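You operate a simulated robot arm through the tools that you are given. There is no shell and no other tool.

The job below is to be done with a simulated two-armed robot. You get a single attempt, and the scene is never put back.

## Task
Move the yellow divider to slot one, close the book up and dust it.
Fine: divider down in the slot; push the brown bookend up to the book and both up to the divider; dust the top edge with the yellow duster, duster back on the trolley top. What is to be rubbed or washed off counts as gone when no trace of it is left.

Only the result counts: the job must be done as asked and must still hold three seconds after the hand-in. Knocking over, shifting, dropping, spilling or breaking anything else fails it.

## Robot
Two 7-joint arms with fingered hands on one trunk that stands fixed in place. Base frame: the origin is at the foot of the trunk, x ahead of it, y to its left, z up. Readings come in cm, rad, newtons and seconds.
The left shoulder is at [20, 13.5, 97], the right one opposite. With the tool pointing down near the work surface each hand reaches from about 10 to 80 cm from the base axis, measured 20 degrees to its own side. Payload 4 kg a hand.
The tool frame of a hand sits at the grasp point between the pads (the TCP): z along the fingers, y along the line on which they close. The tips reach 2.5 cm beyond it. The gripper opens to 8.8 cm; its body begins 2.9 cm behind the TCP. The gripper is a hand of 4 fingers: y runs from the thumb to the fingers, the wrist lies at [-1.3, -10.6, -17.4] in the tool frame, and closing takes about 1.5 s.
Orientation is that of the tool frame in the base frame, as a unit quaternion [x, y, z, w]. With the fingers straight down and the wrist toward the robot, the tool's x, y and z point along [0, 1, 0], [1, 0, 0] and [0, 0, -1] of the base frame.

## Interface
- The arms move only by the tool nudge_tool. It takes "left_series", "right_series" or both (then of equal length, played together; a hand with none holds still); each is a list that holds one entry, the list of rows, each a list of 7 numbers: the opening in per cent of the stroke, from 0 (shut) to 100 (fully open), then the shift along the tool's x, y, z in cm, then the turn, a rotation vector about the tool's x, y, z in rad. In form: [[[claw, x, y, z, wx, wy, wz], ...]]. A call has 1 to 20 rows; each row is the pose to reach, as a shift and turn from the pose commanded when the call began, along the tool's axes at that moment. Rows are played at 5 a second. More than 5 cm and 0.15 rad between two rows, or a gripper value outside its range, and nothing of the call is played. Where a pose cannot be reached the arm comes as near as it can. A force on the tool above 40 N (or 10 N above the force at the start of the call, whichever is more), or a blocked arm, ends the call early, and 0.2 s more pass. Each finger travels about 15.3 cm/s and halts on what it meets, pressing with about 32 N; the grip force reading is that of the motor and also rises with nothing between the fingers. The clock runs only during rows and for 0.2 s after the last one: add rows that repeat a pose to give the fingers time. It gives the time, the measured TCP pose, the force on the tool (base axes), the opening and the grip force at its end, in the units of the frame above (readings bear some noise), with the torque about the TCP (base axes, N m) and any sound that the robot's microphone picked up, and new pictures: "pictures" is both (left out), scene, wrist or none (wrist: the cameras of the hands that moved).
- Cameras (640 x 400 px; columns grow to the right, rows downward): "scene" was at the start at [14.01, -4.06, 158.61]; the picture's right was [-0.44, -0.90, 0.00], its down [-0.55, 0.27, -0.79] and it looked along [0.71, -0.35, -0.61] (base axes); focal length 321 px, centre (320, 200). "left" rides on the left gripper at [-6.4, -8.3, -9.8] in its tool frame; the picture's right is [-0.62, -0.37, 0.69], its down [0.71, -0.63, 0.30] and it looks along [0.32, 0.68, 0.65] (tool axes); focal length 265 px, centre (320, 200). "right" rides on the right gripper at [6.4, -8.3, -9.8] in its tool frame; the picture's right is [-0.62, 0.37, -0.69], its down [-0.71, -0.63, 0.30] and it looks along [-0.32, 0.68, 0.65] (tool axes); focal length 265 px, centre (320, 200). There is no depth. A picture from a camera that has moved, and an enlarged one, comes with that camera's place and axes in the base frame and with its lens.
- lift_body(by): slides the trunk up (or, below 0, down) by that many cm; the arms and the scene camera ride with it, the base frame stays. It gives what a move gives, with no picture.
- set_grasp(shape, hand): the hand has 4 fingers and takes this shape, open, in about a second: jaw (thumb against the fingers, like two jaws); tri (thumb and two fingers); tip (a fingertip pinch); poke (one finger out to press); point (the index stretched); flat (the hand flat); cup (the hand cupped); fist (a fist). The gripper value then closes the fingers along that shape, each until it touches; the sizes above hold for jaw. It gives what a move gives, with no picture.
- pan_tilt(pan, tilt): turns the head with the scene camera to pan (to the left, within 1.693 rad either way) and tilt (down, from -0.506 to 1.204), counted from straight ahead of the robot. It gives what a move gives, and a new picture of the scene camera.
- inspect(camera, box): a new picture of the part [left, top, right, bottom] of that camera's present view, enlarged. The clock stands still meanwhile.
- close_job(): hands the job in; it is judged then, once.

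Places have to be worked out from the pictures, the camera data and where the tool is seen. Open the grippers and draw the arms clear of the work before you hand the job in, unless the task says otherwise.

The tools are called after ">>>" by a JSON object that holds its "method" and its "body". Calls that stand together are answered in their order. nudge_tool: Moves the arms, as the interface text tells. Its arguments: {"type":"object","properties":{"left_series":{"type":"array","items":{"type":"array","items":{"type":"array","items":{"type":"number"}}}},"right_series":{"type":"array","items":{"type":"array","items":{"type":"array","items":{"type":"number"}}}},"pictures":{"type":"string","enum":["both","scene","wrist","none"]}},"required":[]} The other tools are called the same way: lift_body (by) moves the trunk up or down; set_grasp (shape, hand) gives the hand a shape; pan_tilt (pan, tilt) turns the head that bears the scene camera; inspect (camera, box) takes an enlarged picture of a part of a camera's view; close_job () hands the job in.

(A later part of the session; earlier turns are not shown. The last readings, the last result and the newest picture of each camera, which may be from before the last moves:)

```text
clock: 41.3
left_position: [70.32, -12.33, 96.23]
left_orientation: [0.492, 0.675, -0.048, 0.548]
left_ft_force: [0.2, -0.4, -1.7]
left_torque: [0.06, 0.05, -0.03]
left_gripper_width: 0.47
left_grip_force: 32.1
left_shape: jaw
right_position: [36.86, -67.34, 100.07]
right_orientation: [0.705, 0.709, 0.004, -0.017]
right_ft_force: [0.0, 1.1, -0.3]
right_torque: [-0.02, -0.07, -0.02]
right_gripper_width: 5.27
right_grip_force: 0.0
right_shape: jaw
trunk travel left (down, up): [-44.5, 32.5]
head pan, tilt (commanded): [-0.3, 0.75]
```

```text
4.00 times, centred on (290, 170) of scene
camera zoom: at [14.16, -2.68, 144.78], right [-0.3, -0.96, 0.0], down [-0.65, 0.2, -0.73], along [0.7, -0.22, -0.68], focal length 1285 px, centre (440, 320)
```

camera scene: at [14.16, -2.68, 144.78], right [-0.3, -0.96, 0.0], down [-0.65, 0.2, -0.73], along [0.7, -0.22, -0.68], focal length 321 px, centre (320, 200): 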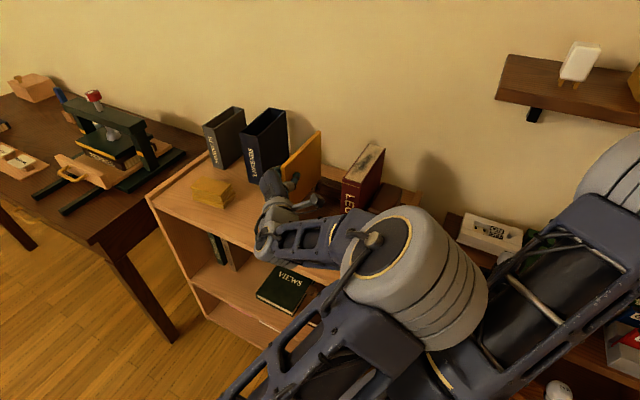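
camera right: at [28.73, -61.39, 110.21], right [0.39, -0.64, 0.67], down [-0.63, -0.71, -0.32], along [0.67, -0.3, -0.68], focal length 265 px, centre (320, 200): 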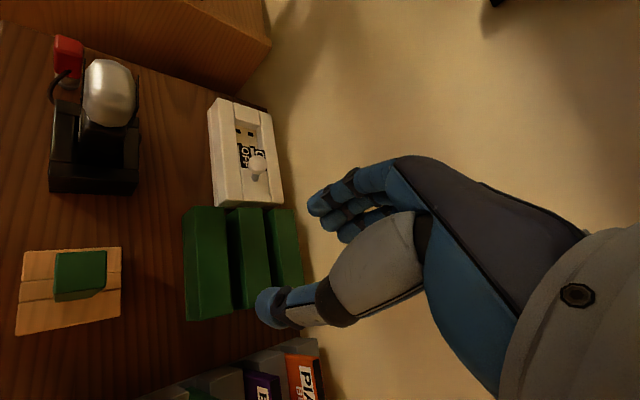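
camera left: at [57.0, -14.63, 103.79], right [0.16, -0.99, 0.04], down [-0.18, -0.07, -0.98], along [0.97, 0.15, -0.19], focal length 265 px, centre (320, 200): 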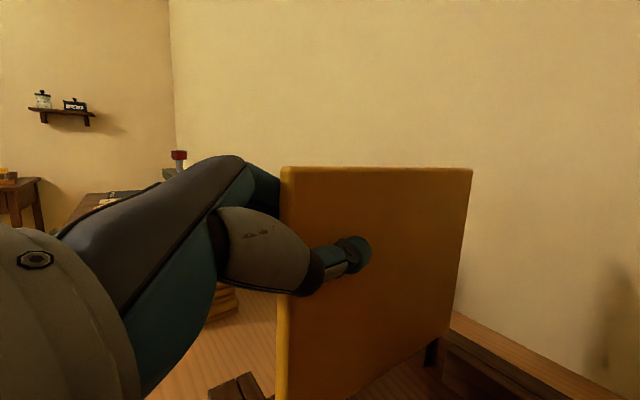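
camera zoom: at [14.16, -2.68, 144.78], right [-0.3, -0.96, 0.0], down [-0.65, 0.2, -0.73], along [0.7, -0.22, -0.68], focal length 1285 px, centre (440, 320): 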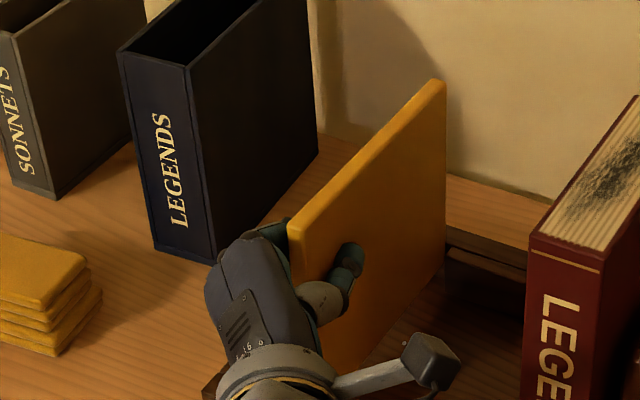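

It keeps sliding in freely at both ends. I continue toward the base plate, expecting to touch down near TCP z ≈ 94.7.

>>> {"method": "nudge_tool", "body": {"left_series": [[[0, 0.2, -0.12, 0.1, 0, 0, 0], [0, 0.4, -0.24, 0.2, 0, 0, 0], [0, 0.6, -0.36, 0.3, 0, 0, 0], [0, 0.75, -0.45, 0.375, 0, 0, 0], [0, 0.75, -0.45, 0.375, 0, 0, 0]]], "pictures": "none"}}

>>> {"method": "inspect", "body": {"camera": "left", "box": [390, 270, 518, 350]}}

>>> {"method": "inspect", "body": {"camera": "scene", "box": [240, 120, 340, 220]}}

```text
clock: 42.5
left_position: [70.46, -12.33, 95.59]
left_orientation: [0.487, 0.674, -0.052, 0.553]
left_ft_force: [0.0, -0.3, -0.8]
left_torque: [0.06, 0.05, -0.01]
left_gripper_width: 0.48
left_grip_force: 32.5
left_shape: jaw
right_position: [36.92, -67.48, 99.78]
right_orientation: [0.705, 0.709, 0.006, -0.019]
right_ft_force: [-0.4, 0.1, 0.2]
right_torque: [0.01, -0.03, 0.0]
right_gripper_width: 5.29
right_grip_force: 0.1
right_shape: jaw
trunk travel left (down, up): [-44.5, 32.5]
head pan, tilt (commanded): [-0.3, 0.75]
```

```text
5.00 times, centred on (454, 310) of left
camera zoom: at [57.05, -14.66, 100.63], right [0.16, -0.98, 0.06], down [-0.18, -0.09, -0.98], along [0.97, 0.15, -0.19], focal length 1327 px, centre (-350, -350)
```

zoom: 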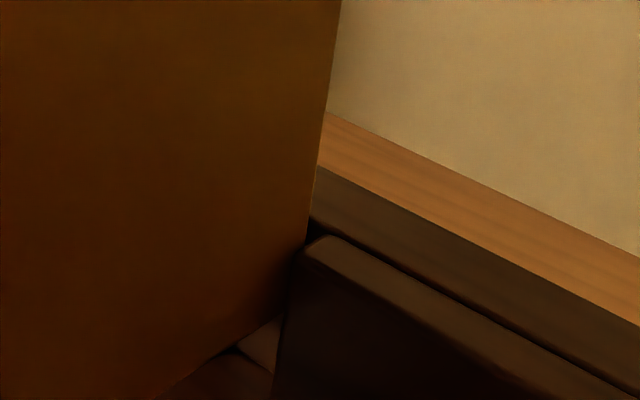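

```text
4.00 times, centred on (290, 170) of scene
camera zoom: at [14.16, -2.68, 144.78], right [-0.3, -0.96, 0.0], down [-0.65, 0.2, -0.73], along [0.7, -0.22, -0.68], focal length 1285 px, centre (440, 320)
```

zoom: 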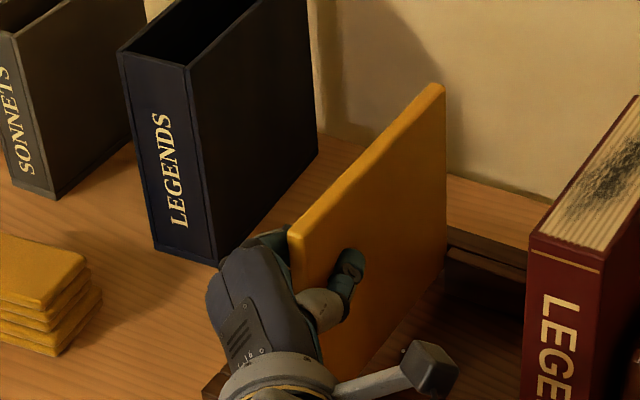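

The arm lagged slightly and the right arm shifted a little, so the left elbow seems to be touching the right arm. I look at the whole scene before going on.

>>> {"method": "inspect", "body": {"camera": "scene", "box": [0, 0, 640, 400]}}

>>> {"method": "inspect", "body": {"camera": "right", "box": [0, 0, 640, 400]}}

```text
1.00 times, centred on (320, 200) of scene (not enlarged: the box is as wide or as high as the picture)
camera zoom: at [14.16, -2.68, 144.78], right [-0.3, -0.96, 0.0], down [-0.65, 0.2, -0.73], along [0.7, -0.22, -0.68], focal length 321 px, centre (320, 200)
```

zoom: 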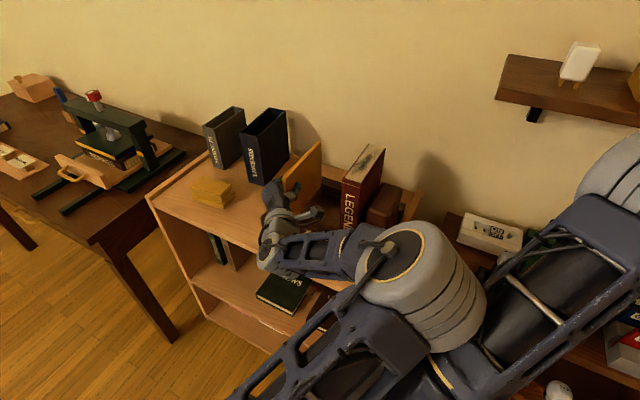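

```text
1.00 times, centred on (320, 200) of right (not enlarged: the box is as wide or as high as the picture)
camera zoom: at [28.69, -61.44, 110.02], right [0.39, -0.64, 0.66], down [-0.63, -0.71, -0.32], along [0.67, -0.3, -0.68], focal length 265 px, centre (320, 200)
```

zoom: 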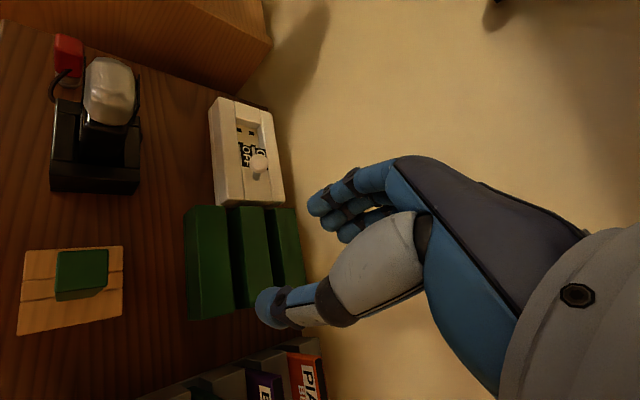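

The left elbow leans on the right upper arm. I shift the right hand back and outward (over free space) to relieve it.

>>> {"method": "nudge_tool", "body": {"right_series": [[[60, -2, -2.7, -1.3, 0, 0, 0], [60, -4, -5.4, -2.6, 0, 0, 0], [60, -6, -8, -4, 0, 0, 0], [60, -6, -8, -4, 0, 0, 0]]], "pictures": "scene"}}

```text
clock: 43.5
left_position: [70.33, -12.14, 95.09]
left_orientation: [0.491, 0.674, -0.05, 0.55]
left_ft_force: [0.3, 0.2, -0.9]
left_torque: [0.09, 0.08, -0.02]
left_gripper_width: 0.5
left_grip_force: 31.7
left_shape: jaw
right_position: [28.5, -73.12, 103.6]
right_orientation: [0.705, 0.709, 0.012, -0.027]
right_ft_force: [0.5, 0.3, -0.8]
right_torque: [0.03, -0.01, -0.01]
right_gripper_width: 5.29
right_grip_force: 0.2
right_shape: jaw
trunk travel left (down, up): [-44.5, 32.5]
head pan, tilt (commanded): [-0.3, 0.75]
camera scene: at [14.04, -2.06, 144.71], right [-0.3, -0.96, 0.0], down [-0.65, 0.2, -0.73], along [0.7, -0.22, -0.68], focal length 321 px, centre (320, 200)
```

scene: 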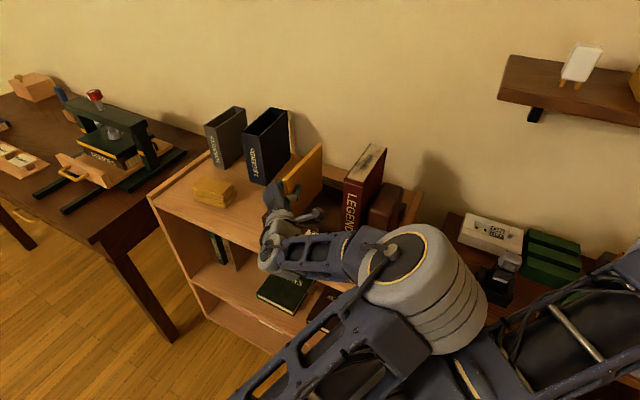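

The left hand came down to its commanded height (z 95.1). I lower the last ~0.5 cm to touch down on the base.

>>> {"method": "nudge_tool", "body": {"left_series": [[[0, 0.16, -0.095, 0.08, 0, 0, 0], [0, 0.32, -0.19, 0.16, 0, 0, 0], [0, 0.47, -0.285, 0.24, 0, 0, 0], [0, 0.47, -0.285, 0.24, 0, 0, 0]]], "pictures": "wrist"}}

>>> {"method": "inspect", "body": {"camera": "left", "box": [390, 270, 518, 350]}}

>>> {"method": "inspect", "body": {"camera": "scene", "box": [240, 120, 340, 220]}}

```text
clock: 44.5
left_position: [70.23, -12.1, 94.52]
left_orientation: [0.491, 0.674, -0.05, 0.549]
left_ft_force: [0.6, 0.0, -2.1]
left_torque: [0.02, 0.06, 0.01]
left_gripper_width: 0.48
left_grip_force: 32.1
left_shape: jaw
right_position: [28.44, -73.14, 103.54]
right_orientation: [0.706, 0.708, 0.012, -0.026]
right_ft_force: [0.1, -0.2, -1.0]
right_torque: [0.0, -0.02, 0.01]
right_gripper_width: 5.31
right_grip_force: 0.2
right_shape: jaw
trunk travel left (down, up): [-44.5, 32.5]
head pan, tilt (commanded): [-0.3, 0.75]
camera left: at [56.89, -14.4, 99.59], right [0.16, -0.99, 0.04], down [-0.18, -0.07, -0.98], along [0.97, 0.15, -0.19], focal length 265 px, centre (320, 200)
```

left: 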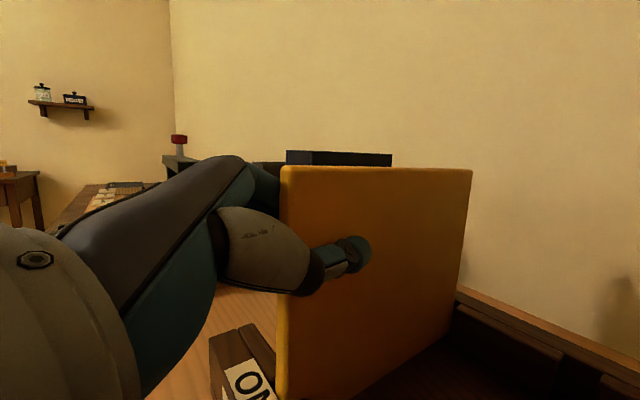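

```text
5.00 times, centred on (454, 310) of left
camera zoom: at [56.89, -14.4, 99.59], right [0.16, -0.99, 0.04], down [-0.18, -0.07, -0.98], along [0.97, 0.15, -0.19], focal length 1327 px, centre (-350, -350)
```

zoom: 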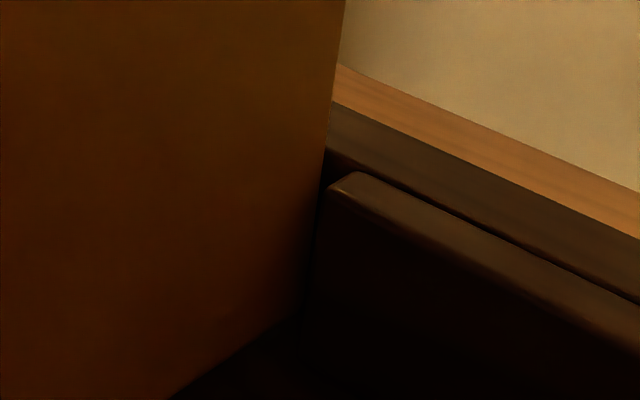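

```text
4.00 times, centred on (290, 170) of scene
camera zoom: at [14.05, -2.24, 144.78], right [-0.3, -0.96, 0.0], down [-0.65, 0.2, -0.73], along [0.7, -0.22, -0.68], focal length 1285 px, centre (440, 320)
```

zoom: 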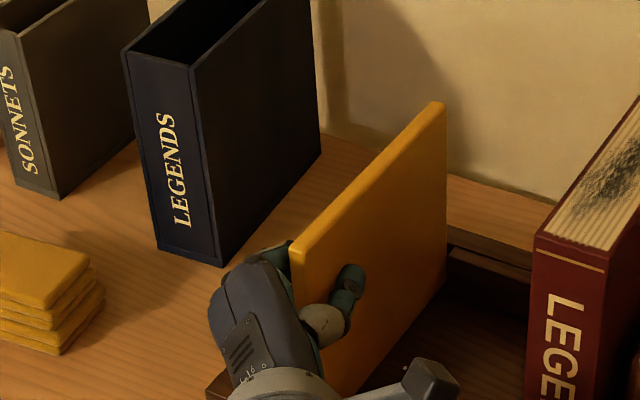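

Still hanging free (−2 N). I lower a bit more until it touches.

>>> {"method": "nudge_tool", "body": {"left_series": [[[0, 0.16, -0.095, 0.08, 0, 0, 0], [0, 0.32, -0.19, 0.16, 0, 0, 0], [0, 0.39, -0.24, 0.2, 0, 0, 0]]], "pictures": "none"}}

```text
clock: 45.3
left_position: [70.38, -12.2, 94.12]
left_orientation: [0.491, 0.674, -0.051, 0.55]
left_ft_force: [-0.2, 0.5, -1.7]
left_torque: [0.08, 0.08, 0.05]
left_gripper_width: 0.48
left_grip_force: 32.2
left_shape: jaw
right_position: [28.52, -73.18, 103.5]
right_orientation: [0.707, 0.707, 0.011, -0.026]
right_ft_force: [0.3, 1.2, 0.1]
right_torque: [0.0, 0.0, 0.0]
right_gripper_width: 5.31
right_grip_force: 0.1
right_shape: jaw
trunk travel left (down, up): [-44.5, 32.5]
head pan, tilt (commanded): [-0.3, 0.75]
```

Still free at z 94.1. I continue in small steps.

>>> {"method": "nudge_tool", "body": {"left_series": [[[0, 0.16, -0.095, 0.08, 0, 0, 0], [0, 0.32, -0.19, 0.16, 0, 0, 0], [0, 0.32, -0.19, 0.16, 0, 0, 0]]], "pictures": "none"}}

>>> {"method": "inspect", "body": {"camera": "left", "box": [390, 270, 518, 350]}}

>>> {"method": "inspect", "body": {"camera": "left", "box": [200, 320, 328, 400]}}

```text
clock: 46.1
left_position: [70.37, -12.18, 93.76]
left_orientation: [0.491, 0.673, -0.049, 0.55]
left_ft_force: [-0.3, 0.4, 3.6]
left_torque: [0.02, -0.05, 0.01]
left_gripper_width: 0.48
left_grip_force: 32.2
left_shape: jaw
right_position: [28.4, -73.3, 103.66]
right_orientation: [0.706, 0.707, 0.011, -0.026]
right_ft_force: [-0.7, 0.7, 0.0]
right_torque: [0.0, -0.02, -0.02]
right_gripper_width: 5.24
right_grip_force: 0.1
right_shape: jaw
trunk travel left (down, up): [-44.5, 32.5]
head pan, tilt (commanded): [-0.3, 0.75]
```

```text
5.00 times, centred on (454, 310) of left
camera zoom: at [56.92, -14.45, 98.78], right [0.16, -0.99, 0.04], down [-0.18, -0.07, -0.98], along [0.97, 0.15, -0.19], focal length 1327 px, centre (-350, -350)
```

zoom: 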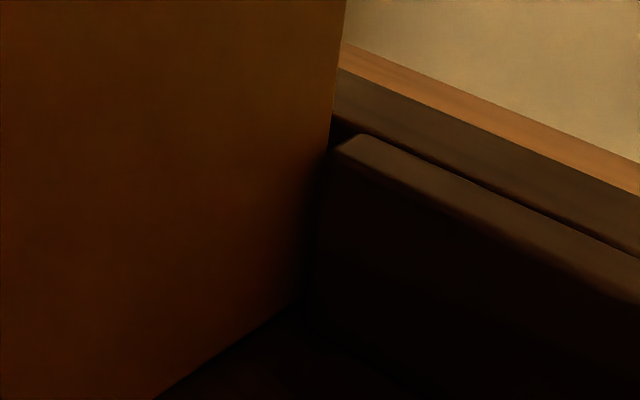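

```text
5.00 times, centred on (264, 360) of left
camera zoom: at [56.92, -14.45, 98.78], right [0.16, -0.99, 0.04], down [-0.18, -0.07, -0.98], along [0.97, 0.15, -0.19], focal length 1327 px, centre (600, -600)
```

zoom: 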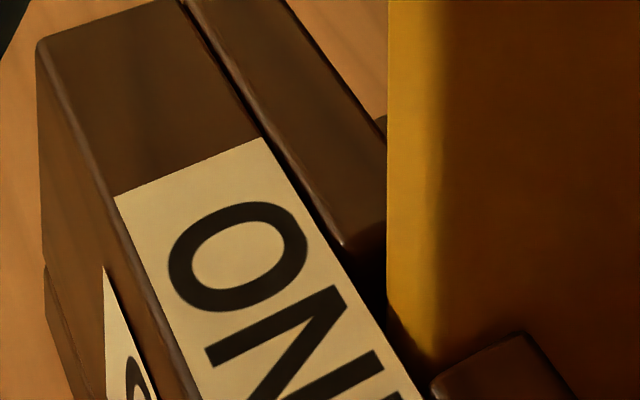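

Touchdown: the vertical force went from −1.7 to +3.6 N, and the front foot sits between the two blocks of slot ONE behind the label. I open the fingers gently.

>>> {"method": "nudge_tool", "body": {"left_series": [[[10, 0, 0, 0, 0, 0, 0], [20, 0, 0, 0, 0, 0, 0], [32, 0, 0, 0, 0, 0, 0], [45, 0, 0, 0, 0, 0, 0], [45, 0, 0, 0, 0, 0, 0]]], "pictures": "both"}}

>>> {"method": "inspect", "body": {"camera": "scene", "box": [240, 120, 340, 220]}}

>>> {"method": "inspect", "body": {"camera": "left", "box": [220, 140, 520, 400]}}

```text
clock: 47.3
left_position: [70.34, -12.15, 93.75]
left_orientation: [0.491, 0.674, -0.049, 0.55]
left_ft_force: [-0.1, 0.5, 1.0]
left_torque: [0.02, 0.02, -0.01]
left_gripper_width: 3.93
left_grip_force: 0.0
left_shape: jaw
right_position: [28.4, -73.32, 103.58]
right_orientation: [0.707, 0.706, 0.011, -0.025]
right_ft_force: [0.8, 0.7, 0.2]
right_torque: [-0.01, 0.04, 0.03]
right_gripper_width: 5.27
right_grip_force: 0.1
right_shape: jaw
trunk travel left (down, up): [-44.5, 32.5]
head pan, tilt (commanded): [-0.3, 0.75]
camera scene: at [14.03, -2.35, 144.79], right [-0.3, -0.96, 0.0], down [-0.65, 0.2, -0.73], along [0.7, -0.22, -0.68], focal length 321 px, centre (320, 200)
camera left: at [56.91, -14.49, 98.74], right [0.16, -0.99, 0.04], down [-0.18, -0.07, -0.98], along [0.97, 0.15, -0.19], focal length 265 px, centre (320, 200)
```

scene: 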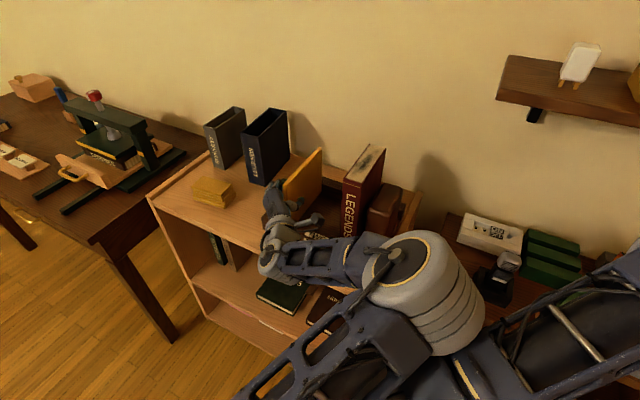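
left: 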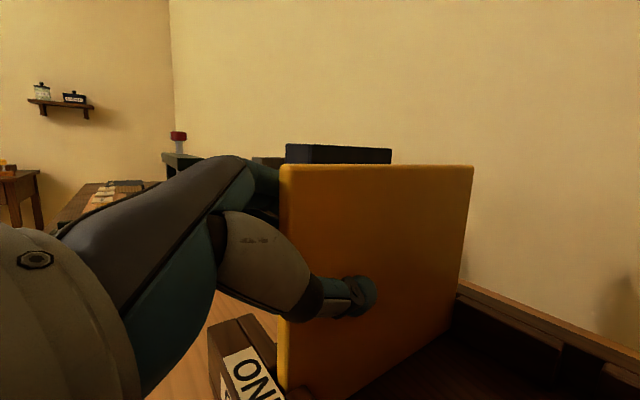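

```text
4.00 times, centred on (290, 170) of scene
camera zoom: at [14.03, -2.35, 144.79], right [-0.3, -0.96, 0.0], down [-0.65, 0.2, -0.73], along [0.7, -0.22, -0.68], focal length 1285 px, centre (440, 320)
```

zoom: 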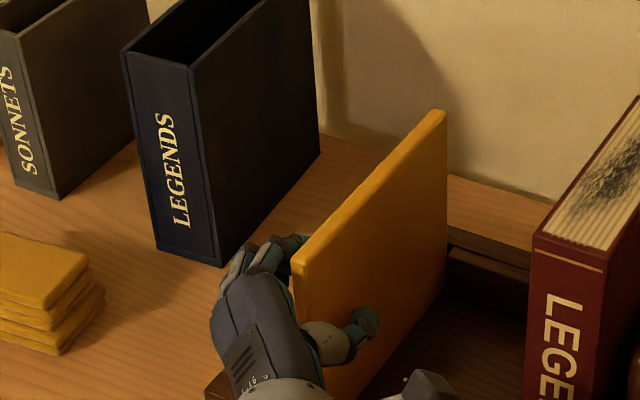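

```text
1.54 times, centred on (370, 270) of left
camera zoom: at [56.91, -14.49, 98.74], right [0.16, -0.99, 0.04], down [-0.18, -0.07, -0.98], along [0.97, 0.15, -0.19], focal length 408 px, centre (243, 92)
```

zoom: 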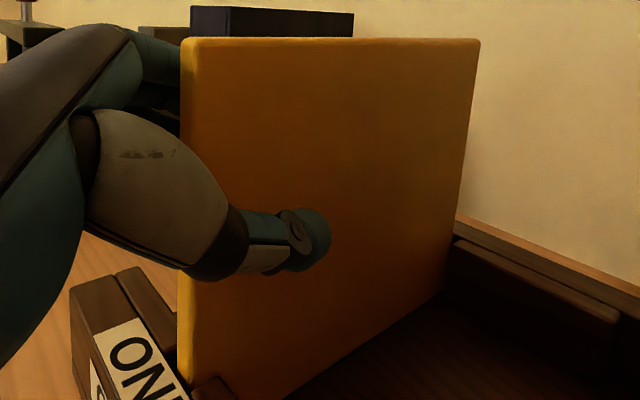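

The divider stands upright in slot ONE, released. I withdraw the left hand backward along the plate 6 cm, then upward.

>>> {"method": "nudge_tool", "body": {"left_series": [[[50, 0.06, 0.11, -2.0, 0, 0, 0], [55, 0.12, 0.22, -4.0, 0, 0, 0], [55, 0.18, 0.33, -6.0, 0, 0, 0]]], "pictures": "both"}}

>>> {"method": "inspect", "body": {"camera": "scene", "box": [240, 120, 340, 220]}}

```text
clock: 48.1
left_position: [66.32, -8.32, 96.12]
left_orientation: [0.491, 0.674, -0.048, 0.549]
left_ft_force: [0.0, 0.3, 0.0]
left_torque: [0.02, -0.02, -0.01]
left_gripper_width: 4.81
left_grip_force: 0.1
left_shape: jaw
right_position: [28.41, -73.37, 103.48]
right_orientation: [0.708, 0.706, 0.01, -0.024]
right_ft_force: [-0.1, 0.2, 0.7]
right_torque: [0.05, 0.01, 0.0]
right_gripper_width: 5.31
right_grip_force: 0.0
right_shape: jaw
trunk travel left (down, up): [-44.5, 32.5]
head pan, tilt (commanded): [-0.3, 0.75]
camera scene: at [14.02, -2.37, 144.79], right [-0.3, -0.96, 0.0], down [-0.65, 0.2, -0.73], along [0.7, -0.22, -0.68], focal length 321 px, centre (320, 200)
camera left: at [52.99, -10.62, 100.99], right [0.16, -0.99, 0.04], down [-0.18, -0.07, -0.98], along [0.97, 0.15, -0.19], focal length 265 px, centre (320, 200)
```

scene: 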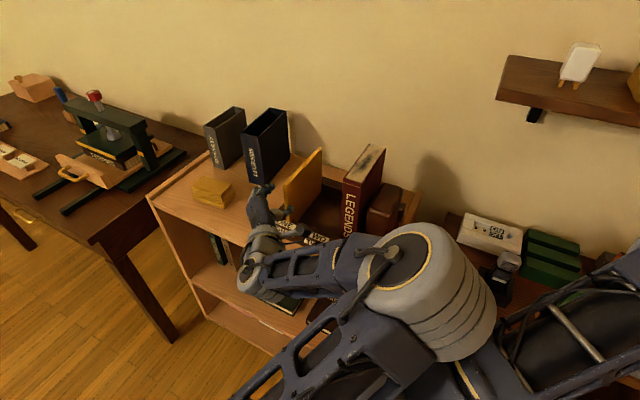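
left: 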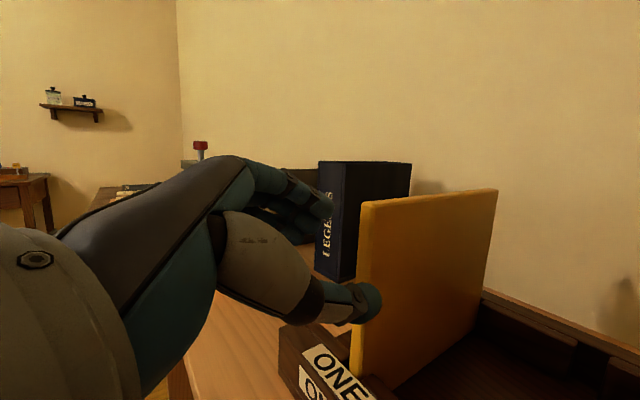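

```text
4.00 times, centred on (290, 170) of scene
camera zoom: at [14.02, -2.37, 144.79], right [-0.3, -0.96, 0.0], down [-0.65, 0.2, -0.73], along [0.7, -0.22, -0.68], focal length 1285 px, centre (440, 320)
```

zoom: 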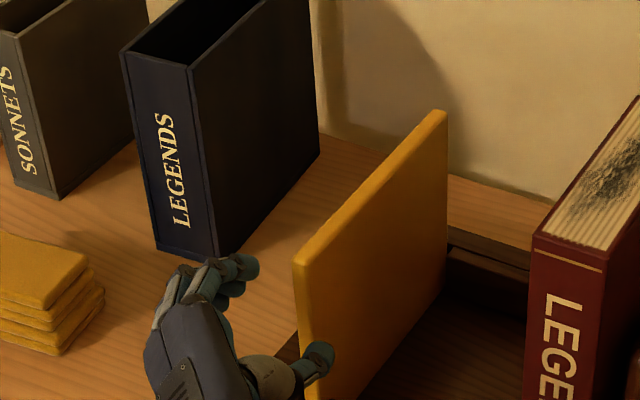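

The divider stands free and upright in slot ONE. I raise the left hand and then unwind it back to the left side in its normal orientation so its elbow leaves the middle.

>>> {"method": "nudge_tool", "body": {"left_series": [[[55, -3.1, 1.9, -1.6, 0, 0, 0], [55, -6.2, 3.8, -3.2, 0, 0, 0], [55, -9.4, 5.7, -4.7, 0, 0, 0]]], "pictures": "none"}}

>>> {"method": "nudge_tool", "body": {"left_series": [[[60, 1.87, 1.74, -2.65, 0.075, 0.09, 0.028], [60, 3.74, 3.48, -5.3, 0.15, 0.179, 0.055], [60, 5.6, 5.2, -7.95, 0.225, 0.269, 0.083], [60, 7.5, 7.0, -10.6, 0.3, 0.358, 0.11], [60, 9.35, 8.7, -13.25, 0.375, 0.448, 0.138]]], "pictures": "scene"}}

```text
clock: 48.9
left_position: [66.38, -8.55, 108.17]
left_orientation: [0.492, 0.674, -0.049, 0.549]
left_ft_force: [-0.3, -0.1, -0.4]
left_torque: [-0.05, -0.01, 0.0]
left_gripper_width: 4.8
left_grip_force: 0.1
left_shape: jaw
right_position: [28.41, -73.43, 103.56]
right_orientation: [0.708, 0.706, 0.01, -0.025]
right_ft_force: [0.5, 0.2, 0.1]
right_torque: [0.0, -0.02, 0.01]
right_gripper_width: 5.29
right_grip_force: 0.0
right_shape: jaw
trunk travel left (down, up): [-44.5, 32.5]
head pan, tilt (commanded): [-0.3, 0.75]
```

```text
clock: 50.1
left_position: [64.25, 9.99, 110.06]
left_orientation: [0.627, 0.723, -0.025, 0.289]
left_ft_force: [-0.4, 0.8, 0.7]
left_torque: [0.0, 0.02, 0.03]
left_gripper_width: 5.26
left_grip_force: 0.0
left_shape: jaw
right_position: [28.37, -73.42, 103.6]
right_orientation: [0.708, 0.706, 0.009, -0.023]
right_ft_force: [-0.1, -1.0, -0.3]
right_torque: [-0.01, 0.0, 0.0]
right_gripper_width: 5.28
right_grip_force: 0.0
right_shape: jaw
trunk travel left (down, up): [-44.5, 32.5]
head pan, tilt (commanded): [-0.3, 0.75]
camera scene: at [14.01, -2.43, 144.78], right [-0.3, -0.96, 0.0], down [-0.65, 0.2, -0.73], along [0.7, -0.22, -0.68], focal length 321 px, centre (320, 200)
```

scene: 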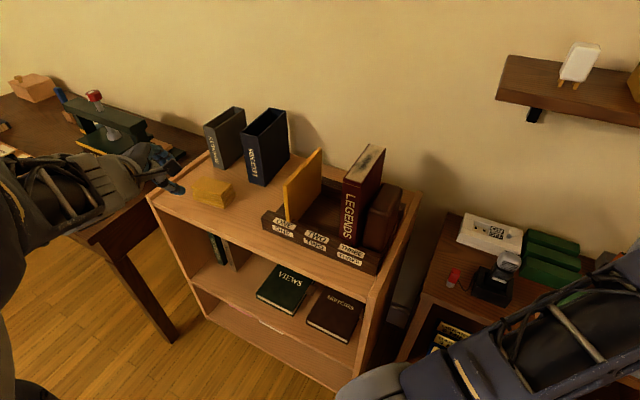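

The left elbow is out of the way and the rack is in clear view: the divider stands in slot ONE, book and bookend undisturbed. I finish unwinding the left arm and zoom in on the rack.

>>> {"method": "nudge_tool", "body": {"left_series": [[[60, 3.1, 0.1, -2.1, 0.076, 0.09, 0.028], [60, 6.2, 0.2, -4.2, 0.152, 0.18, 0.055], [60, 9.2, 0.3, -6.2, 0.227, 0.27, 0.083], [60, 12.3, 0.4, -8.3, 0.303, 0.361, 0.11], [60, 15.4, 0.54, -10.4, 0.379, 0.451, 0.138]]], "pictures": "none"}}

>>> {"method": "inspect", "body": {"camera": "scene", "box": [250, 130, 410, 280]}}

>>> {"method": "inspect", "body": {"camera": "scene", "box": [255, 195, 319, 245]}}

```text
clock: 51.3
left_position: [60.04, 27.77, 111.87]
left_orientation: [0.707, 0.707, 0.0, -0.001]
left_ft_force: [0.8, -0.4, -0.3]
left_torque: [-0.01, 0.01, -0.01]
left_gripper_width: 5.23
left_grip_force: 0.0
left_shape: jaw
right_position: [28.27, -73.49, 103.56]
right_orientation: [0.708, 0.705, 0.01, -0.024]
right_ft_force: [-0.4, -0.4, 0.2]
right_torque: [0.0, 0.04, 0.01]
right_gripper_width: 5.27
right_grip_force: 0.2
right_shape: jaw
trunk travel left (down, up): [-44.5, 32.5]
head pan, tilt (commanded): [-0.3, 0.75]
```

```text
2.67 times, centred on (330, 205) of scene
camera zoom: at [14.0, -2.45, 144.79], right [-0.3, -0.96, 0.0], down [-0.65, 0.2, -0.73], along [0.7, -0.22, -0.68], focal length 857 px, centre (293, 187)
```

zoom: 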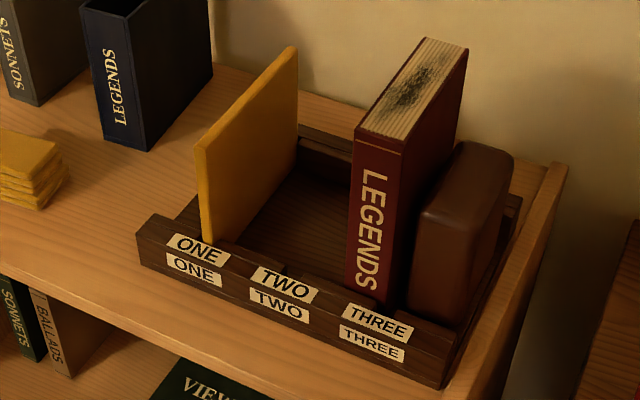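

```text
8.00 times, centred on (287, 220) of scene
camera zoom: at [14.0, -2.45, 144.79], right [-0.3, -0.96, 0.0], down [-0.65, 0.2, -0.73], along [0.7, -0.22, -0.68], focal length 2571 px, centre (584, 40)
```

zoom: 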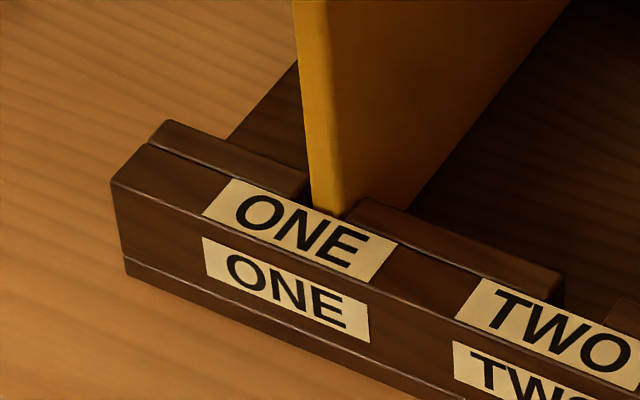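

The divider is properly down in slot ONE. Now the right hand: I bring it over with a 45° yaw (pushing direction along the rail) and the fingers closed, to a spot outside the bookend's right side, still high.

>>> {"method": "nudge_tool", "body": {"right_series": [[[40, 3.2, 2.4, -0.9, 0, 0, -0.087], [20, 6.3, 4.8, -1.9, 0, 0, -0.174], [0, 9.5, 7.2, -2.8, 0, 0, -0.262], [0, 12.7, 9.6, -3.7, 0, 0, -0.349], [0, 15.8, 12.0, -4.7, 0, 0, -0.436], [0, 19.0, 14.5, -5.6, 0, 0, -0.523], [0, 22.2, 16.9, -6.5, 0, 0, -0.611], [0, 25.3, 19.3, -7.5, 0, 0, -0.698], [0, 28.5, 21.7, -8.4, 0, 0, -0.785]]], "pictures": "both"}}

```text
clock: 52.3
left_position: [60.08, 27.94, 112.09]
left_orientation: [0.706, 0.708, 0.001, -0.001]
left_ft_force: [1.1, -0.1, -0.8]
left_torque: [0.02, -0.02, 0.02]
left_gripper_width: 5.24
left_grip_force: 0.0
left_shape: jaw
right_position: [35.42, -62.43, 107.9]
right_orientation: [0.601, 0.799, -0.001, -0.024]
right_ft_force: [-24.8, 11.0, -7.8]
right_torque: [-0.95, -3.11, -1.55]
right_gripper_width: 0.0
right_grip_force: 32.4
right_shape: jaw
trunk travel left (down, up): [-44.5, 32.5]
head pan, tilt (commanded): [-0.3, 0.75]
stopped in row 5 (right hand): the force on the tool passed its limit at 47 N (the readings are from after the stop); the commanded pose is now the measured one
camera scene: at [14.06, -2.51, 144.86], right [-0.29, -0.96, 0.0], down [-0.65, 0.2, -0.73], along [0.7, -0.22, -0.68], focal length 321 px, centre (320, 200)
camera right: at [26.04, -58.91, 118.25], right [0.55, -0.51, 0.66], down [-0.42, -0.85, -0.31], along [0.72, -0.1, -0.69], focal length 265 px, centre (320, 200)
```

scene: 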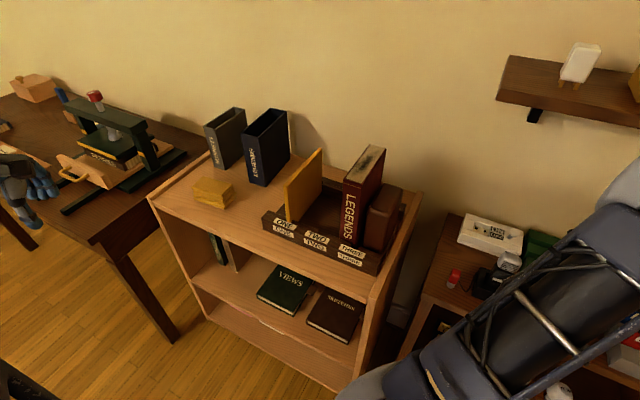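
right: 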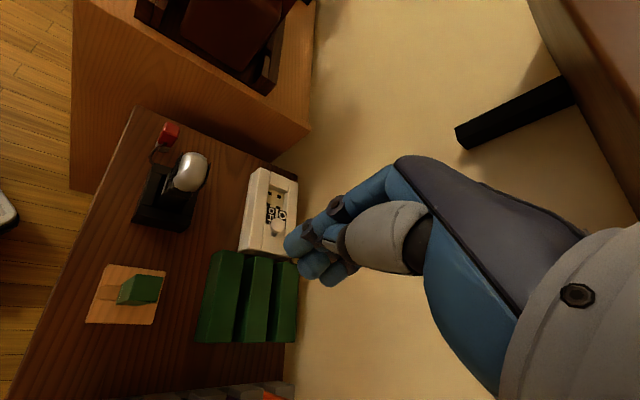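

The right hand's upper part bumped the wall shelf (47 N, from the forward-right side about 11 cm above the TCP). I back off away from the wall and downward.

>>> {"method": "nudge_tool", "body": {"right_series": [[[0, 1.7, -0.9, 0.5, 0, 0, 0], [0, 3.3, -1.8, 2.5, 0, 0, 0], [0, 5.0, -2.7, 5.0, 0, 0, 0], [0, 5.0, -2.7, 6.3, 0, 0, 0]]], "pictures": "both"}}

>>> {"method": "inspect", "body": {"camera": "scene", "box": [420, 20, 640, 300]}}

```text
clock: 53.3
left_position: [60.1, 27.65, 111.92]
left_orientation: [0.707, 0.707, 0.0, -0.001]
left_ft_force: [0.7, -0.3, 0.1]
left_torque: [0.02, 0.0, -0.01]
left_gripper_width: 5.25
left_grip_force: 0.1
left_shape: jaw
right_position: [31.75, -58.22, 101.7]
right_orientation: [0.598, 0.801, 0.001, -0.023]
right_ft_force: [0.6, 1.8, -0.6]
right_torque: [-0.02, -0.02, 0.0]
right_gripper_width: 0.0
right_grip_force: 32.5
right_shape: jaw
trunk travel left (down, up): [-44.5, 32.5]
head pan, tilt (commanded): [-0.3, 0.75]
camera scene: at [14.15, -2.67, 144.78], right [-0.3, -0.96, 0.0], down [-0.65, 0.2, -0.73], along [0.7, -0.22, -0.68], focal length 321 px, centre (320, 200)
camera right: at [22.24, -54.78, 111.87], right [0.55, -0.51, 0.66], down [-0.41, -0.85, -0.32], along [0.72, -0.1, -0.68], focal length 265 px, centre (320, 200)
```

scene: 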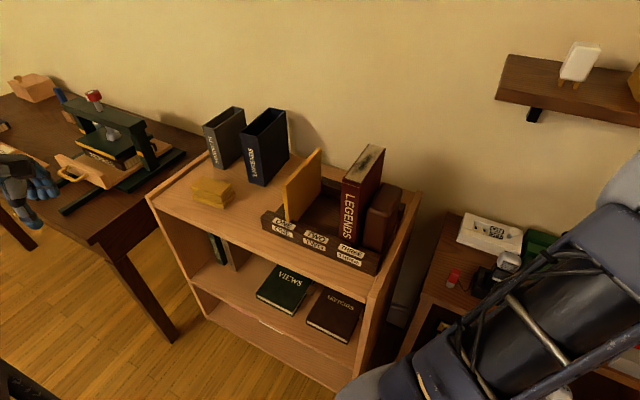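
right: 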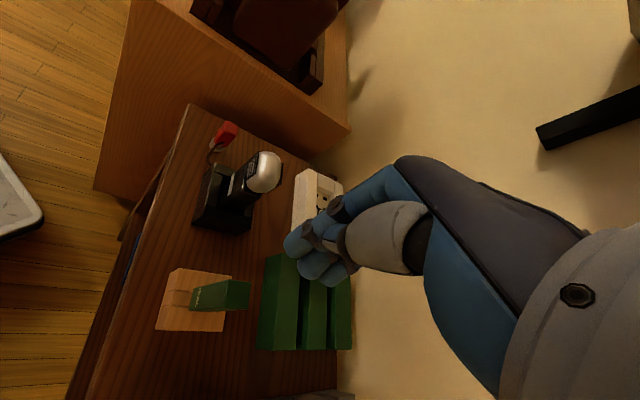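

```text
1.43 times, centred on (530, 160) of scene
camera zoom: at [14.15, -2.67, 144.78], right [-0.3, -0.96, 0.0], down [-0.65, 0.2, -0.73], along [0.7, -0.22, -0.68], focal length 459 px, centre (20, 257)
```

zoom: 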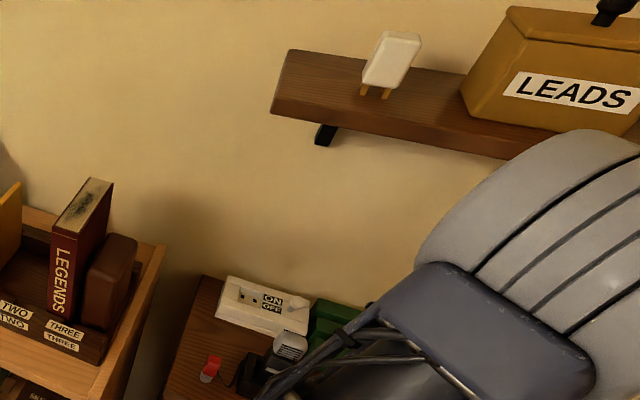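

Nothing on the shelf moved. I now bring the right hand low (z≈99) along the trolley's right side, in front of the shelf line, finishing the 45° yaw.

>>> {"method": "nudge_tool", "body": {"right_series": [[[0, 2.3, 3.0, 0.4, -0.002, -0.006, -0.071], [0, 4.6, 6.0, 0.8, -0.005, -0.013, -0.142], [0, 6.9, 9.0, 1.2, -0.007, -0.019, -0.213], [0, 9.3, 12.0, 1.6, -0.009, -0.025, -0.284], [0, 11.6, 15.0, 2.0, -0.011, -0.031, -0.355], [0, 13.9, 18.0, 2.4, -0.014, -0.038, -0.426], [0, 16.2, 20.9, 2.78, -0.016, -0.044, -0.497]]], "pictures": "both"}}

```text
clock: 54.9
left_position: [60.12, 27.58, 112.0]
left_orientation: [0.707, 0.707, -0.001, -0.001]
left_ft_force: [-0.5, -1.3, -0.3]
left_torque: [-0.01, 0.01, -0.04]
left_gripper_width: 5.27
left_grip_force: 0.1
left_shape: jaw
right_position: [47.09, -37.09, 98.9]
right_orientation: [0.383, 0.924, 0.0, 0.0]
right_ft_force: [-0.1, 0.8, 0.6]
right_torque: [-0.02, -0.03, 0.03]
right_gripper_width: 0.01
right_grip_force: 32.3
right_shape: jaw
trunk travel left (down, up): [-44.5, 32.5]
head pan, tilt (commanded): [-0.3, 0.75]
camera scene: at [14.15, -2.69, 144.78], right [-0.3, -0.96, 0.0], down [-0.65, 0.2, -0.73], along [0.7, -0.22, -0.68], focal length 321 px, centre (320, 200)
camera right: at [36.68, -38.39, 108.62], right [0.7, -0.18, 0.69], down [0.06, -0.95, -0.3], along [0.71, 0.25, -0.65], focal length 265 px, centre (320, 200)
```

scene: 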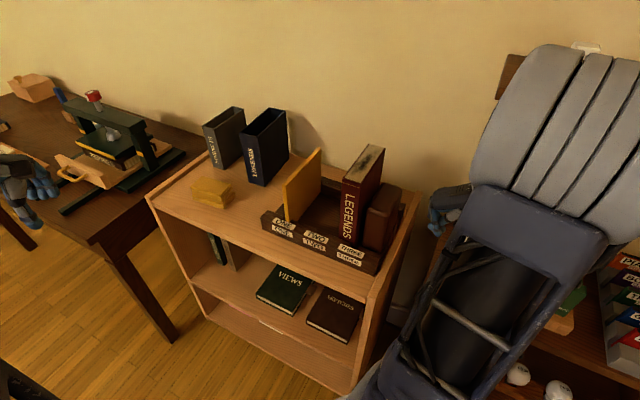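
right: 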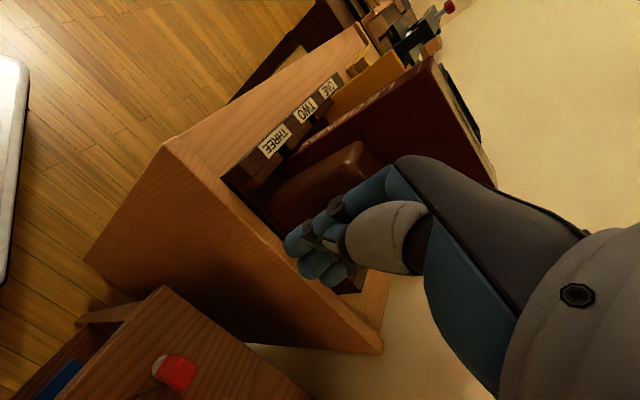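

The right hand is beside the bookend (rail 40, depth 5, z 99). To push low on the bookend I want straight fingers, so I try the flat hand shape here in free air.

>>> {"method": "set_grasp", "body": {"hand": "right", "shape": "flat"}}

>>> {"method": "inspect", "body": {"camera": "right", "box": [0, 0, 640, 400]}}

>>> {"method": "inspect", "body": {"camera": "scene", "box": [340, 150, 500, 270]}}

```text
clock: 55.8
left_position: [60.14, 27.65, 111.9]
left_orientation: [0.707, 0.708, 0.001, 0.0]
left_ft_force: [-1.1, -0.5, -0.3]
left_torque: [0.0, -0.03, -0.03]
left_gripper_width: 5.2
left_grip_force: 0.1
left_shape: jaw
right_position: [47.05, -37.02, 98.77]
right_orientation: [0.384, 0.923, 0.0, 0.0]
right_ft_force: [0.0, 0.4, -0.4]
right_torque: [0.04, 0.02, -0.03]
right_gripper_width: 8.1
right_grip_force: 0.2
right_shape: flat
trunk travel left (down, up): [-44.5, 32.5]
head pan, tilt (commanded): [-0.3, 0.75]
```

```text
1.00 times, centred on (320, 200) of right (not enlarged: the box is as wide or as high as the picture)
camera zoom: at [36.67, -38.42, 108.62], right [0.7, -0.18, 0.69], down [0.06, -0.95, -0.31], along [0.71, 0.25, -0.65], focal length 265 px, centre (320, 200)
```

zoom: 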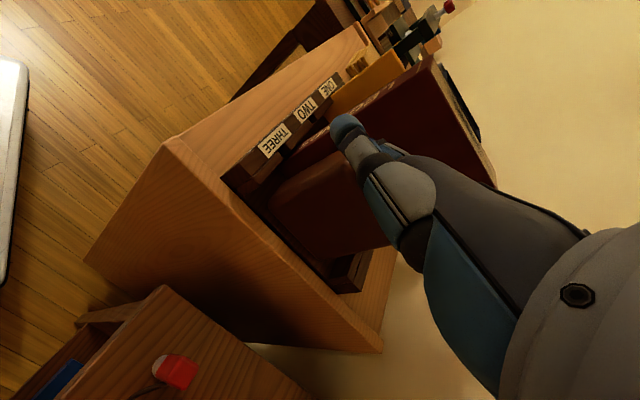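

```text
3.33 times, centred on (420, 210) of scene
camera zoom: at [14.16, -2.67, 144.78], right [-0.3, -0.96, 0.0], down [-0.65, 0.2, -0.73], along [0.7, -0.22, -0.68], focal length 1071 px, centre (-13, 167)
```

zoom: 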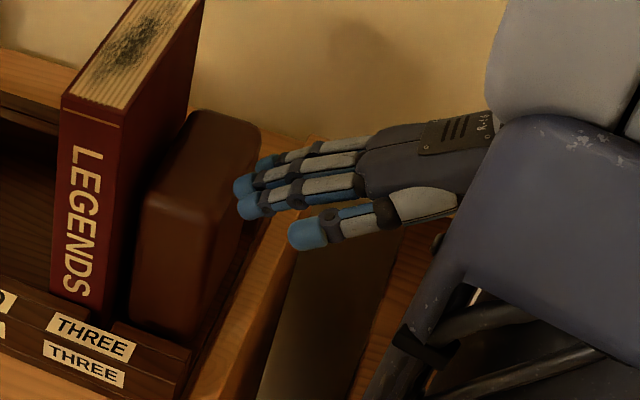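

In the flat shape the fingers point forward nearly level, which would be too high. I return to the jaw shape and look at how the open fingers hang, to push with the fingertips low down.

>>> {"method": "set_grasp", "body": {"hand": "right", "shape": "jaw"}}

>>> {"method": "inspect", "body": {"camera": "scene", "box": [380, 160, 500, 250]}}

>>> {"method": "inspect", "body": {"camera": "right", "box": [200, 100, 500, 340]}}

```text
clock: 56.7
left_position: [60.1, 27.7, 111.82]
left_orientation: [0.707, 0.707, 0.0, 0.0]
left_ft_force: [-0.1, -0.4, -0.1]
left_torque: [-0.01, 0.0, 0.03]
left_gripper_width: 5.25
left_grip_force: 0.1
left_shape: jaw
right_position: [47.08, -37.06, 98.95]
right_orientation: [0.384, 0.923, 0.0, 0.0]
right_ft_force: [0.2, 1.1, 0.2]
right_torque: [0.0, -0.05, 0.01]
right_gripper_width: 8.81
right_grip_force: 0.0
right_shape: jaw
trunk travel left (down, up): [-44.5, 32.5]
head pan, tilt (commanded): [-0.3, 0.75]
```

```text
4.44 times, centred on (440, 205) of scene
camera zoom: at [14.16, -2.67, 144.78], right [-0.3, -0.96, 0.0], down [-0.65, 0.2, -0.73], along [0.7, -0.22, -0.68], focal length 1428 px, centre (-213, 178)
```

zoom: 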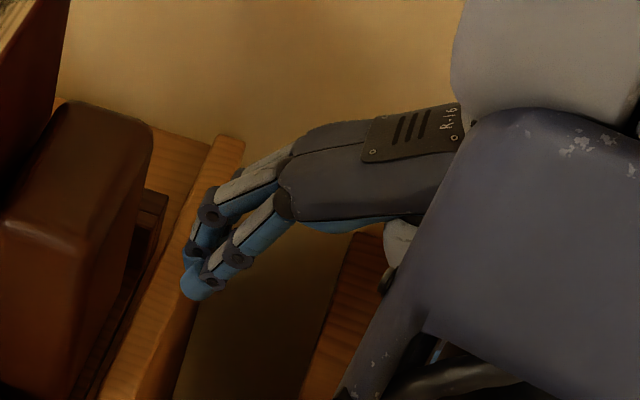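

```text
1.67 times, centred on (350, 220) of right
camera zoom: at [36.67, -38.42, 108.63], right [0.7, -0.18, 0.69], down [0.06, -0.95, -0.31], along [0.71, 0.25, -0.65], focal length 442 px, centre (270, 167)
```

zoom: 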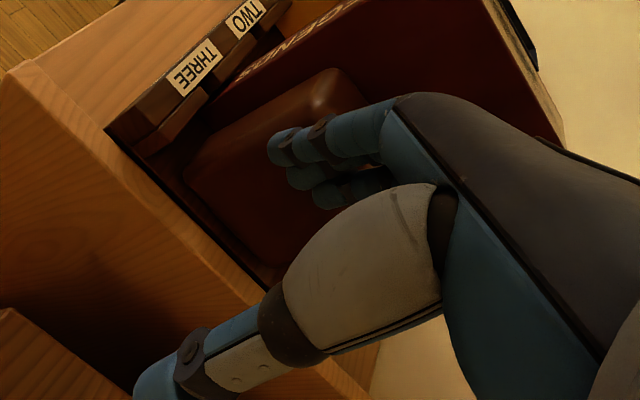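

In the open jaw the fingers hang straight down (knuckles ~5 cm above the tips, same reach), so a slight forward tilt makes the tips lead. I shift to the bookend's mid-depth, tilt ~11°, and lower to z≈88.5, well above the button (z≈81) and the lamp (z≈90, below my wrist).

>>> {"method": "nudge_tool", "body": {"right_series": [[[100, -2.6, 0, 0, -0.05, 0, 0], [100, -5.2, 0, 0.5, -0.1, 0, 0], [100, -5.2, 0, 3.5, -0.15, 0, 0], [100, -5.2, 0, 6.5, -0.2, 0, 0], [100, -5.2, 0, 10.4, -0.2, 0, 0]]], "pictures": "both"}}

>>> {"method": "inspect", "body": {"camera": "scene", "box": [330, 170, 490, 290]}}

```text
clock: 57.9
left_position: [60.16, 27.65, 111.85]
left_orientation: [0.707, 0.707, 0.0, -0.002]
left_ft_force: [-0.8, 0.2, 0.1]
left_torque: [0.03, 0.03, 0.01]
left_gripper_width: 5.25
left_grip_force: 0.0
left_shape: jaw
right_position: [50.67, -40.52, 88.58]
right_orientation: [0.381, 0.919, 0.093, 0.038]
right_ft_force: [0.2, -0.8, 0.5]
right_torque: [-0.03, 0.02, 0.0]
right_gripper_width: 8.78
right_grip_force: 0.1
right_shape: jaw
trunk travel left (down, up): [-44.5, 32.5]
head pan, tilt (commanded): [-0.3, 0.75]
camera scene: at [14.15, -2.65, 144.79], right [-0.3, -0.96, 0.0], down [-0.65, 0.2, -0.73], along [0.7, -0.22, -0.68], focal length 321 px, centre (320, 200)
camera right: at [38.97, -43.22, 96.5], right [0.6, -0.28, 0.75], down [0.11, -0.9, -0.42], along [0.8, 0.34, -0.5], focal length 265 px, centre (320, 200)
```

scene: 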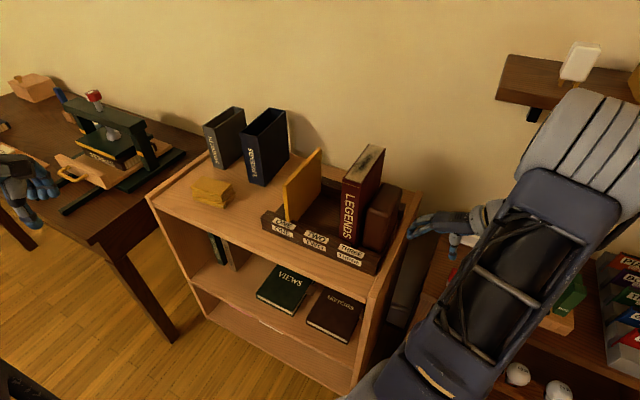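
right: 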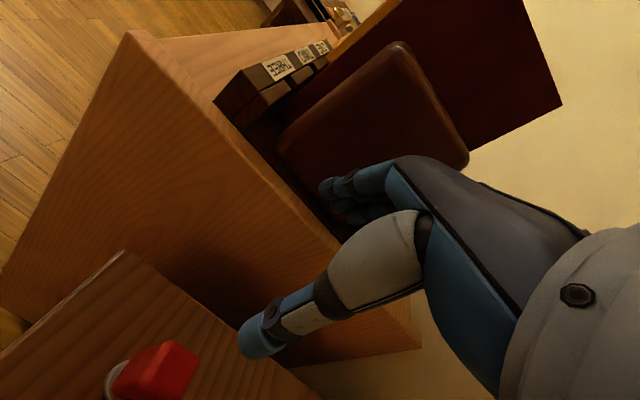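

```text
3.33 times, centred on (410, 230) of scene
camera zoom: at [14.15, -2.65, 144.79], right [-0.3, -0.96, 0.0], down [-0.65, 0.2, -0.73], along [0.7, -0.22, -0.68], focal length 1071 px, centre (20, 100)
```

zoom: 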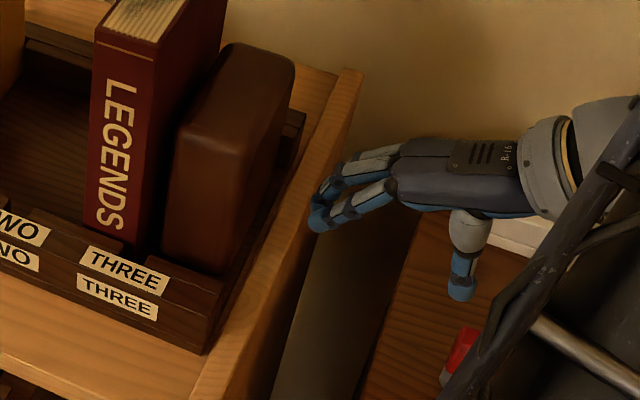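

Fingertips hang at z≈86 just outside the lip, aligned with the bookend's middle. I start moving toward slot ONE slowly and watch for the touch.

>>> {"method": "nudge_tool", "body": {"right_series": [[[100, 0, 0.98, 0.2, 0, 0, 0], [100, 0, 1.96, 0.4, 0, 0, 0], [100, 0, 2.94, 0.6, 0, 0, 0], [100, 0, 3.92, 0.8, 0, 0, 0]]], "pictures": "none"}}

>>> {"method": "inspect", "body": {"camera": "scene", "box": [330, 170, 490, 290]}}

>>> {"method": "inspect", "body": {"camera": "right", "box": [200, 20, 500, 260]}}

```text
clock: 58.9
left_position: [60.16, 27.62, 111.94]
left_orientation: [0.707, 0.707, 0.0, -0.001]
left_ft_force: [-0.1, 0.4, -0.4]
left_torque: [0.01, 0.02, -0.02]
left_gripper_width: 5.23
left_grip_force: 0.0
left_shape: jaw
right_position: [53.42, -37.79, 88.56]
right_orientation: [0.381, 0.919, 0.093, 0.039]
right_ft_force: [-2.5, -1.2, 1.4]
right_torque: [0.05, -0.03, 0.0]
right_gripper_width: 8.75
right_grip_force: 0.0
right_shape: jaw
trunk travel left (down, up): [-44.5, 32.5]
head pan, tilt (commanded): [-0.3, 0.75]
```

```text
3.33 times, centred on (410, 230) of scene
camera zoom: at [14.15, -2.68, 144.79], right [-0.3, -0.96, 0.0], down [-0.65, 0.2, -0.73], along [0.7, -0.22, -0.68], focal length 1071 px, centre (20, 100)
```

zoom: 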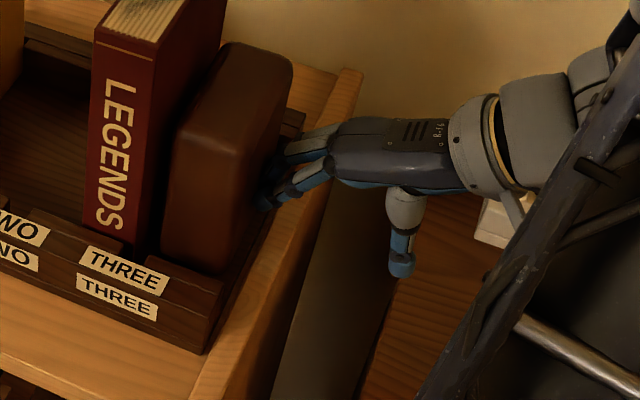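

```text
1.67 times, centred on (350, 140) of right
camera zoom: at [41.84, -40.41, 96.54], right [0.6, -0.28, 0.75], down [0.11, -0.9, -0.42], along [0.8, 0.33, -0.51], focal length 442 px, centre (270, 300)
```

zoom: 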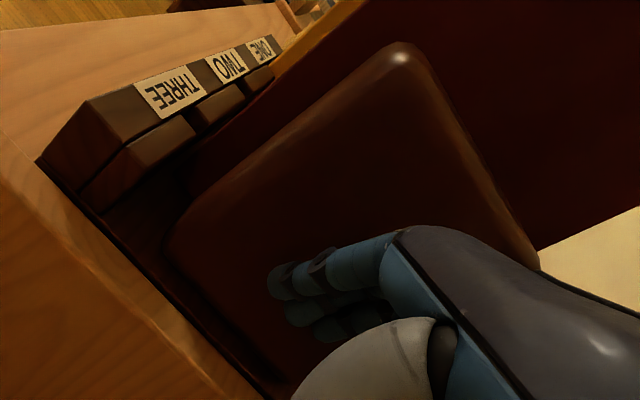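

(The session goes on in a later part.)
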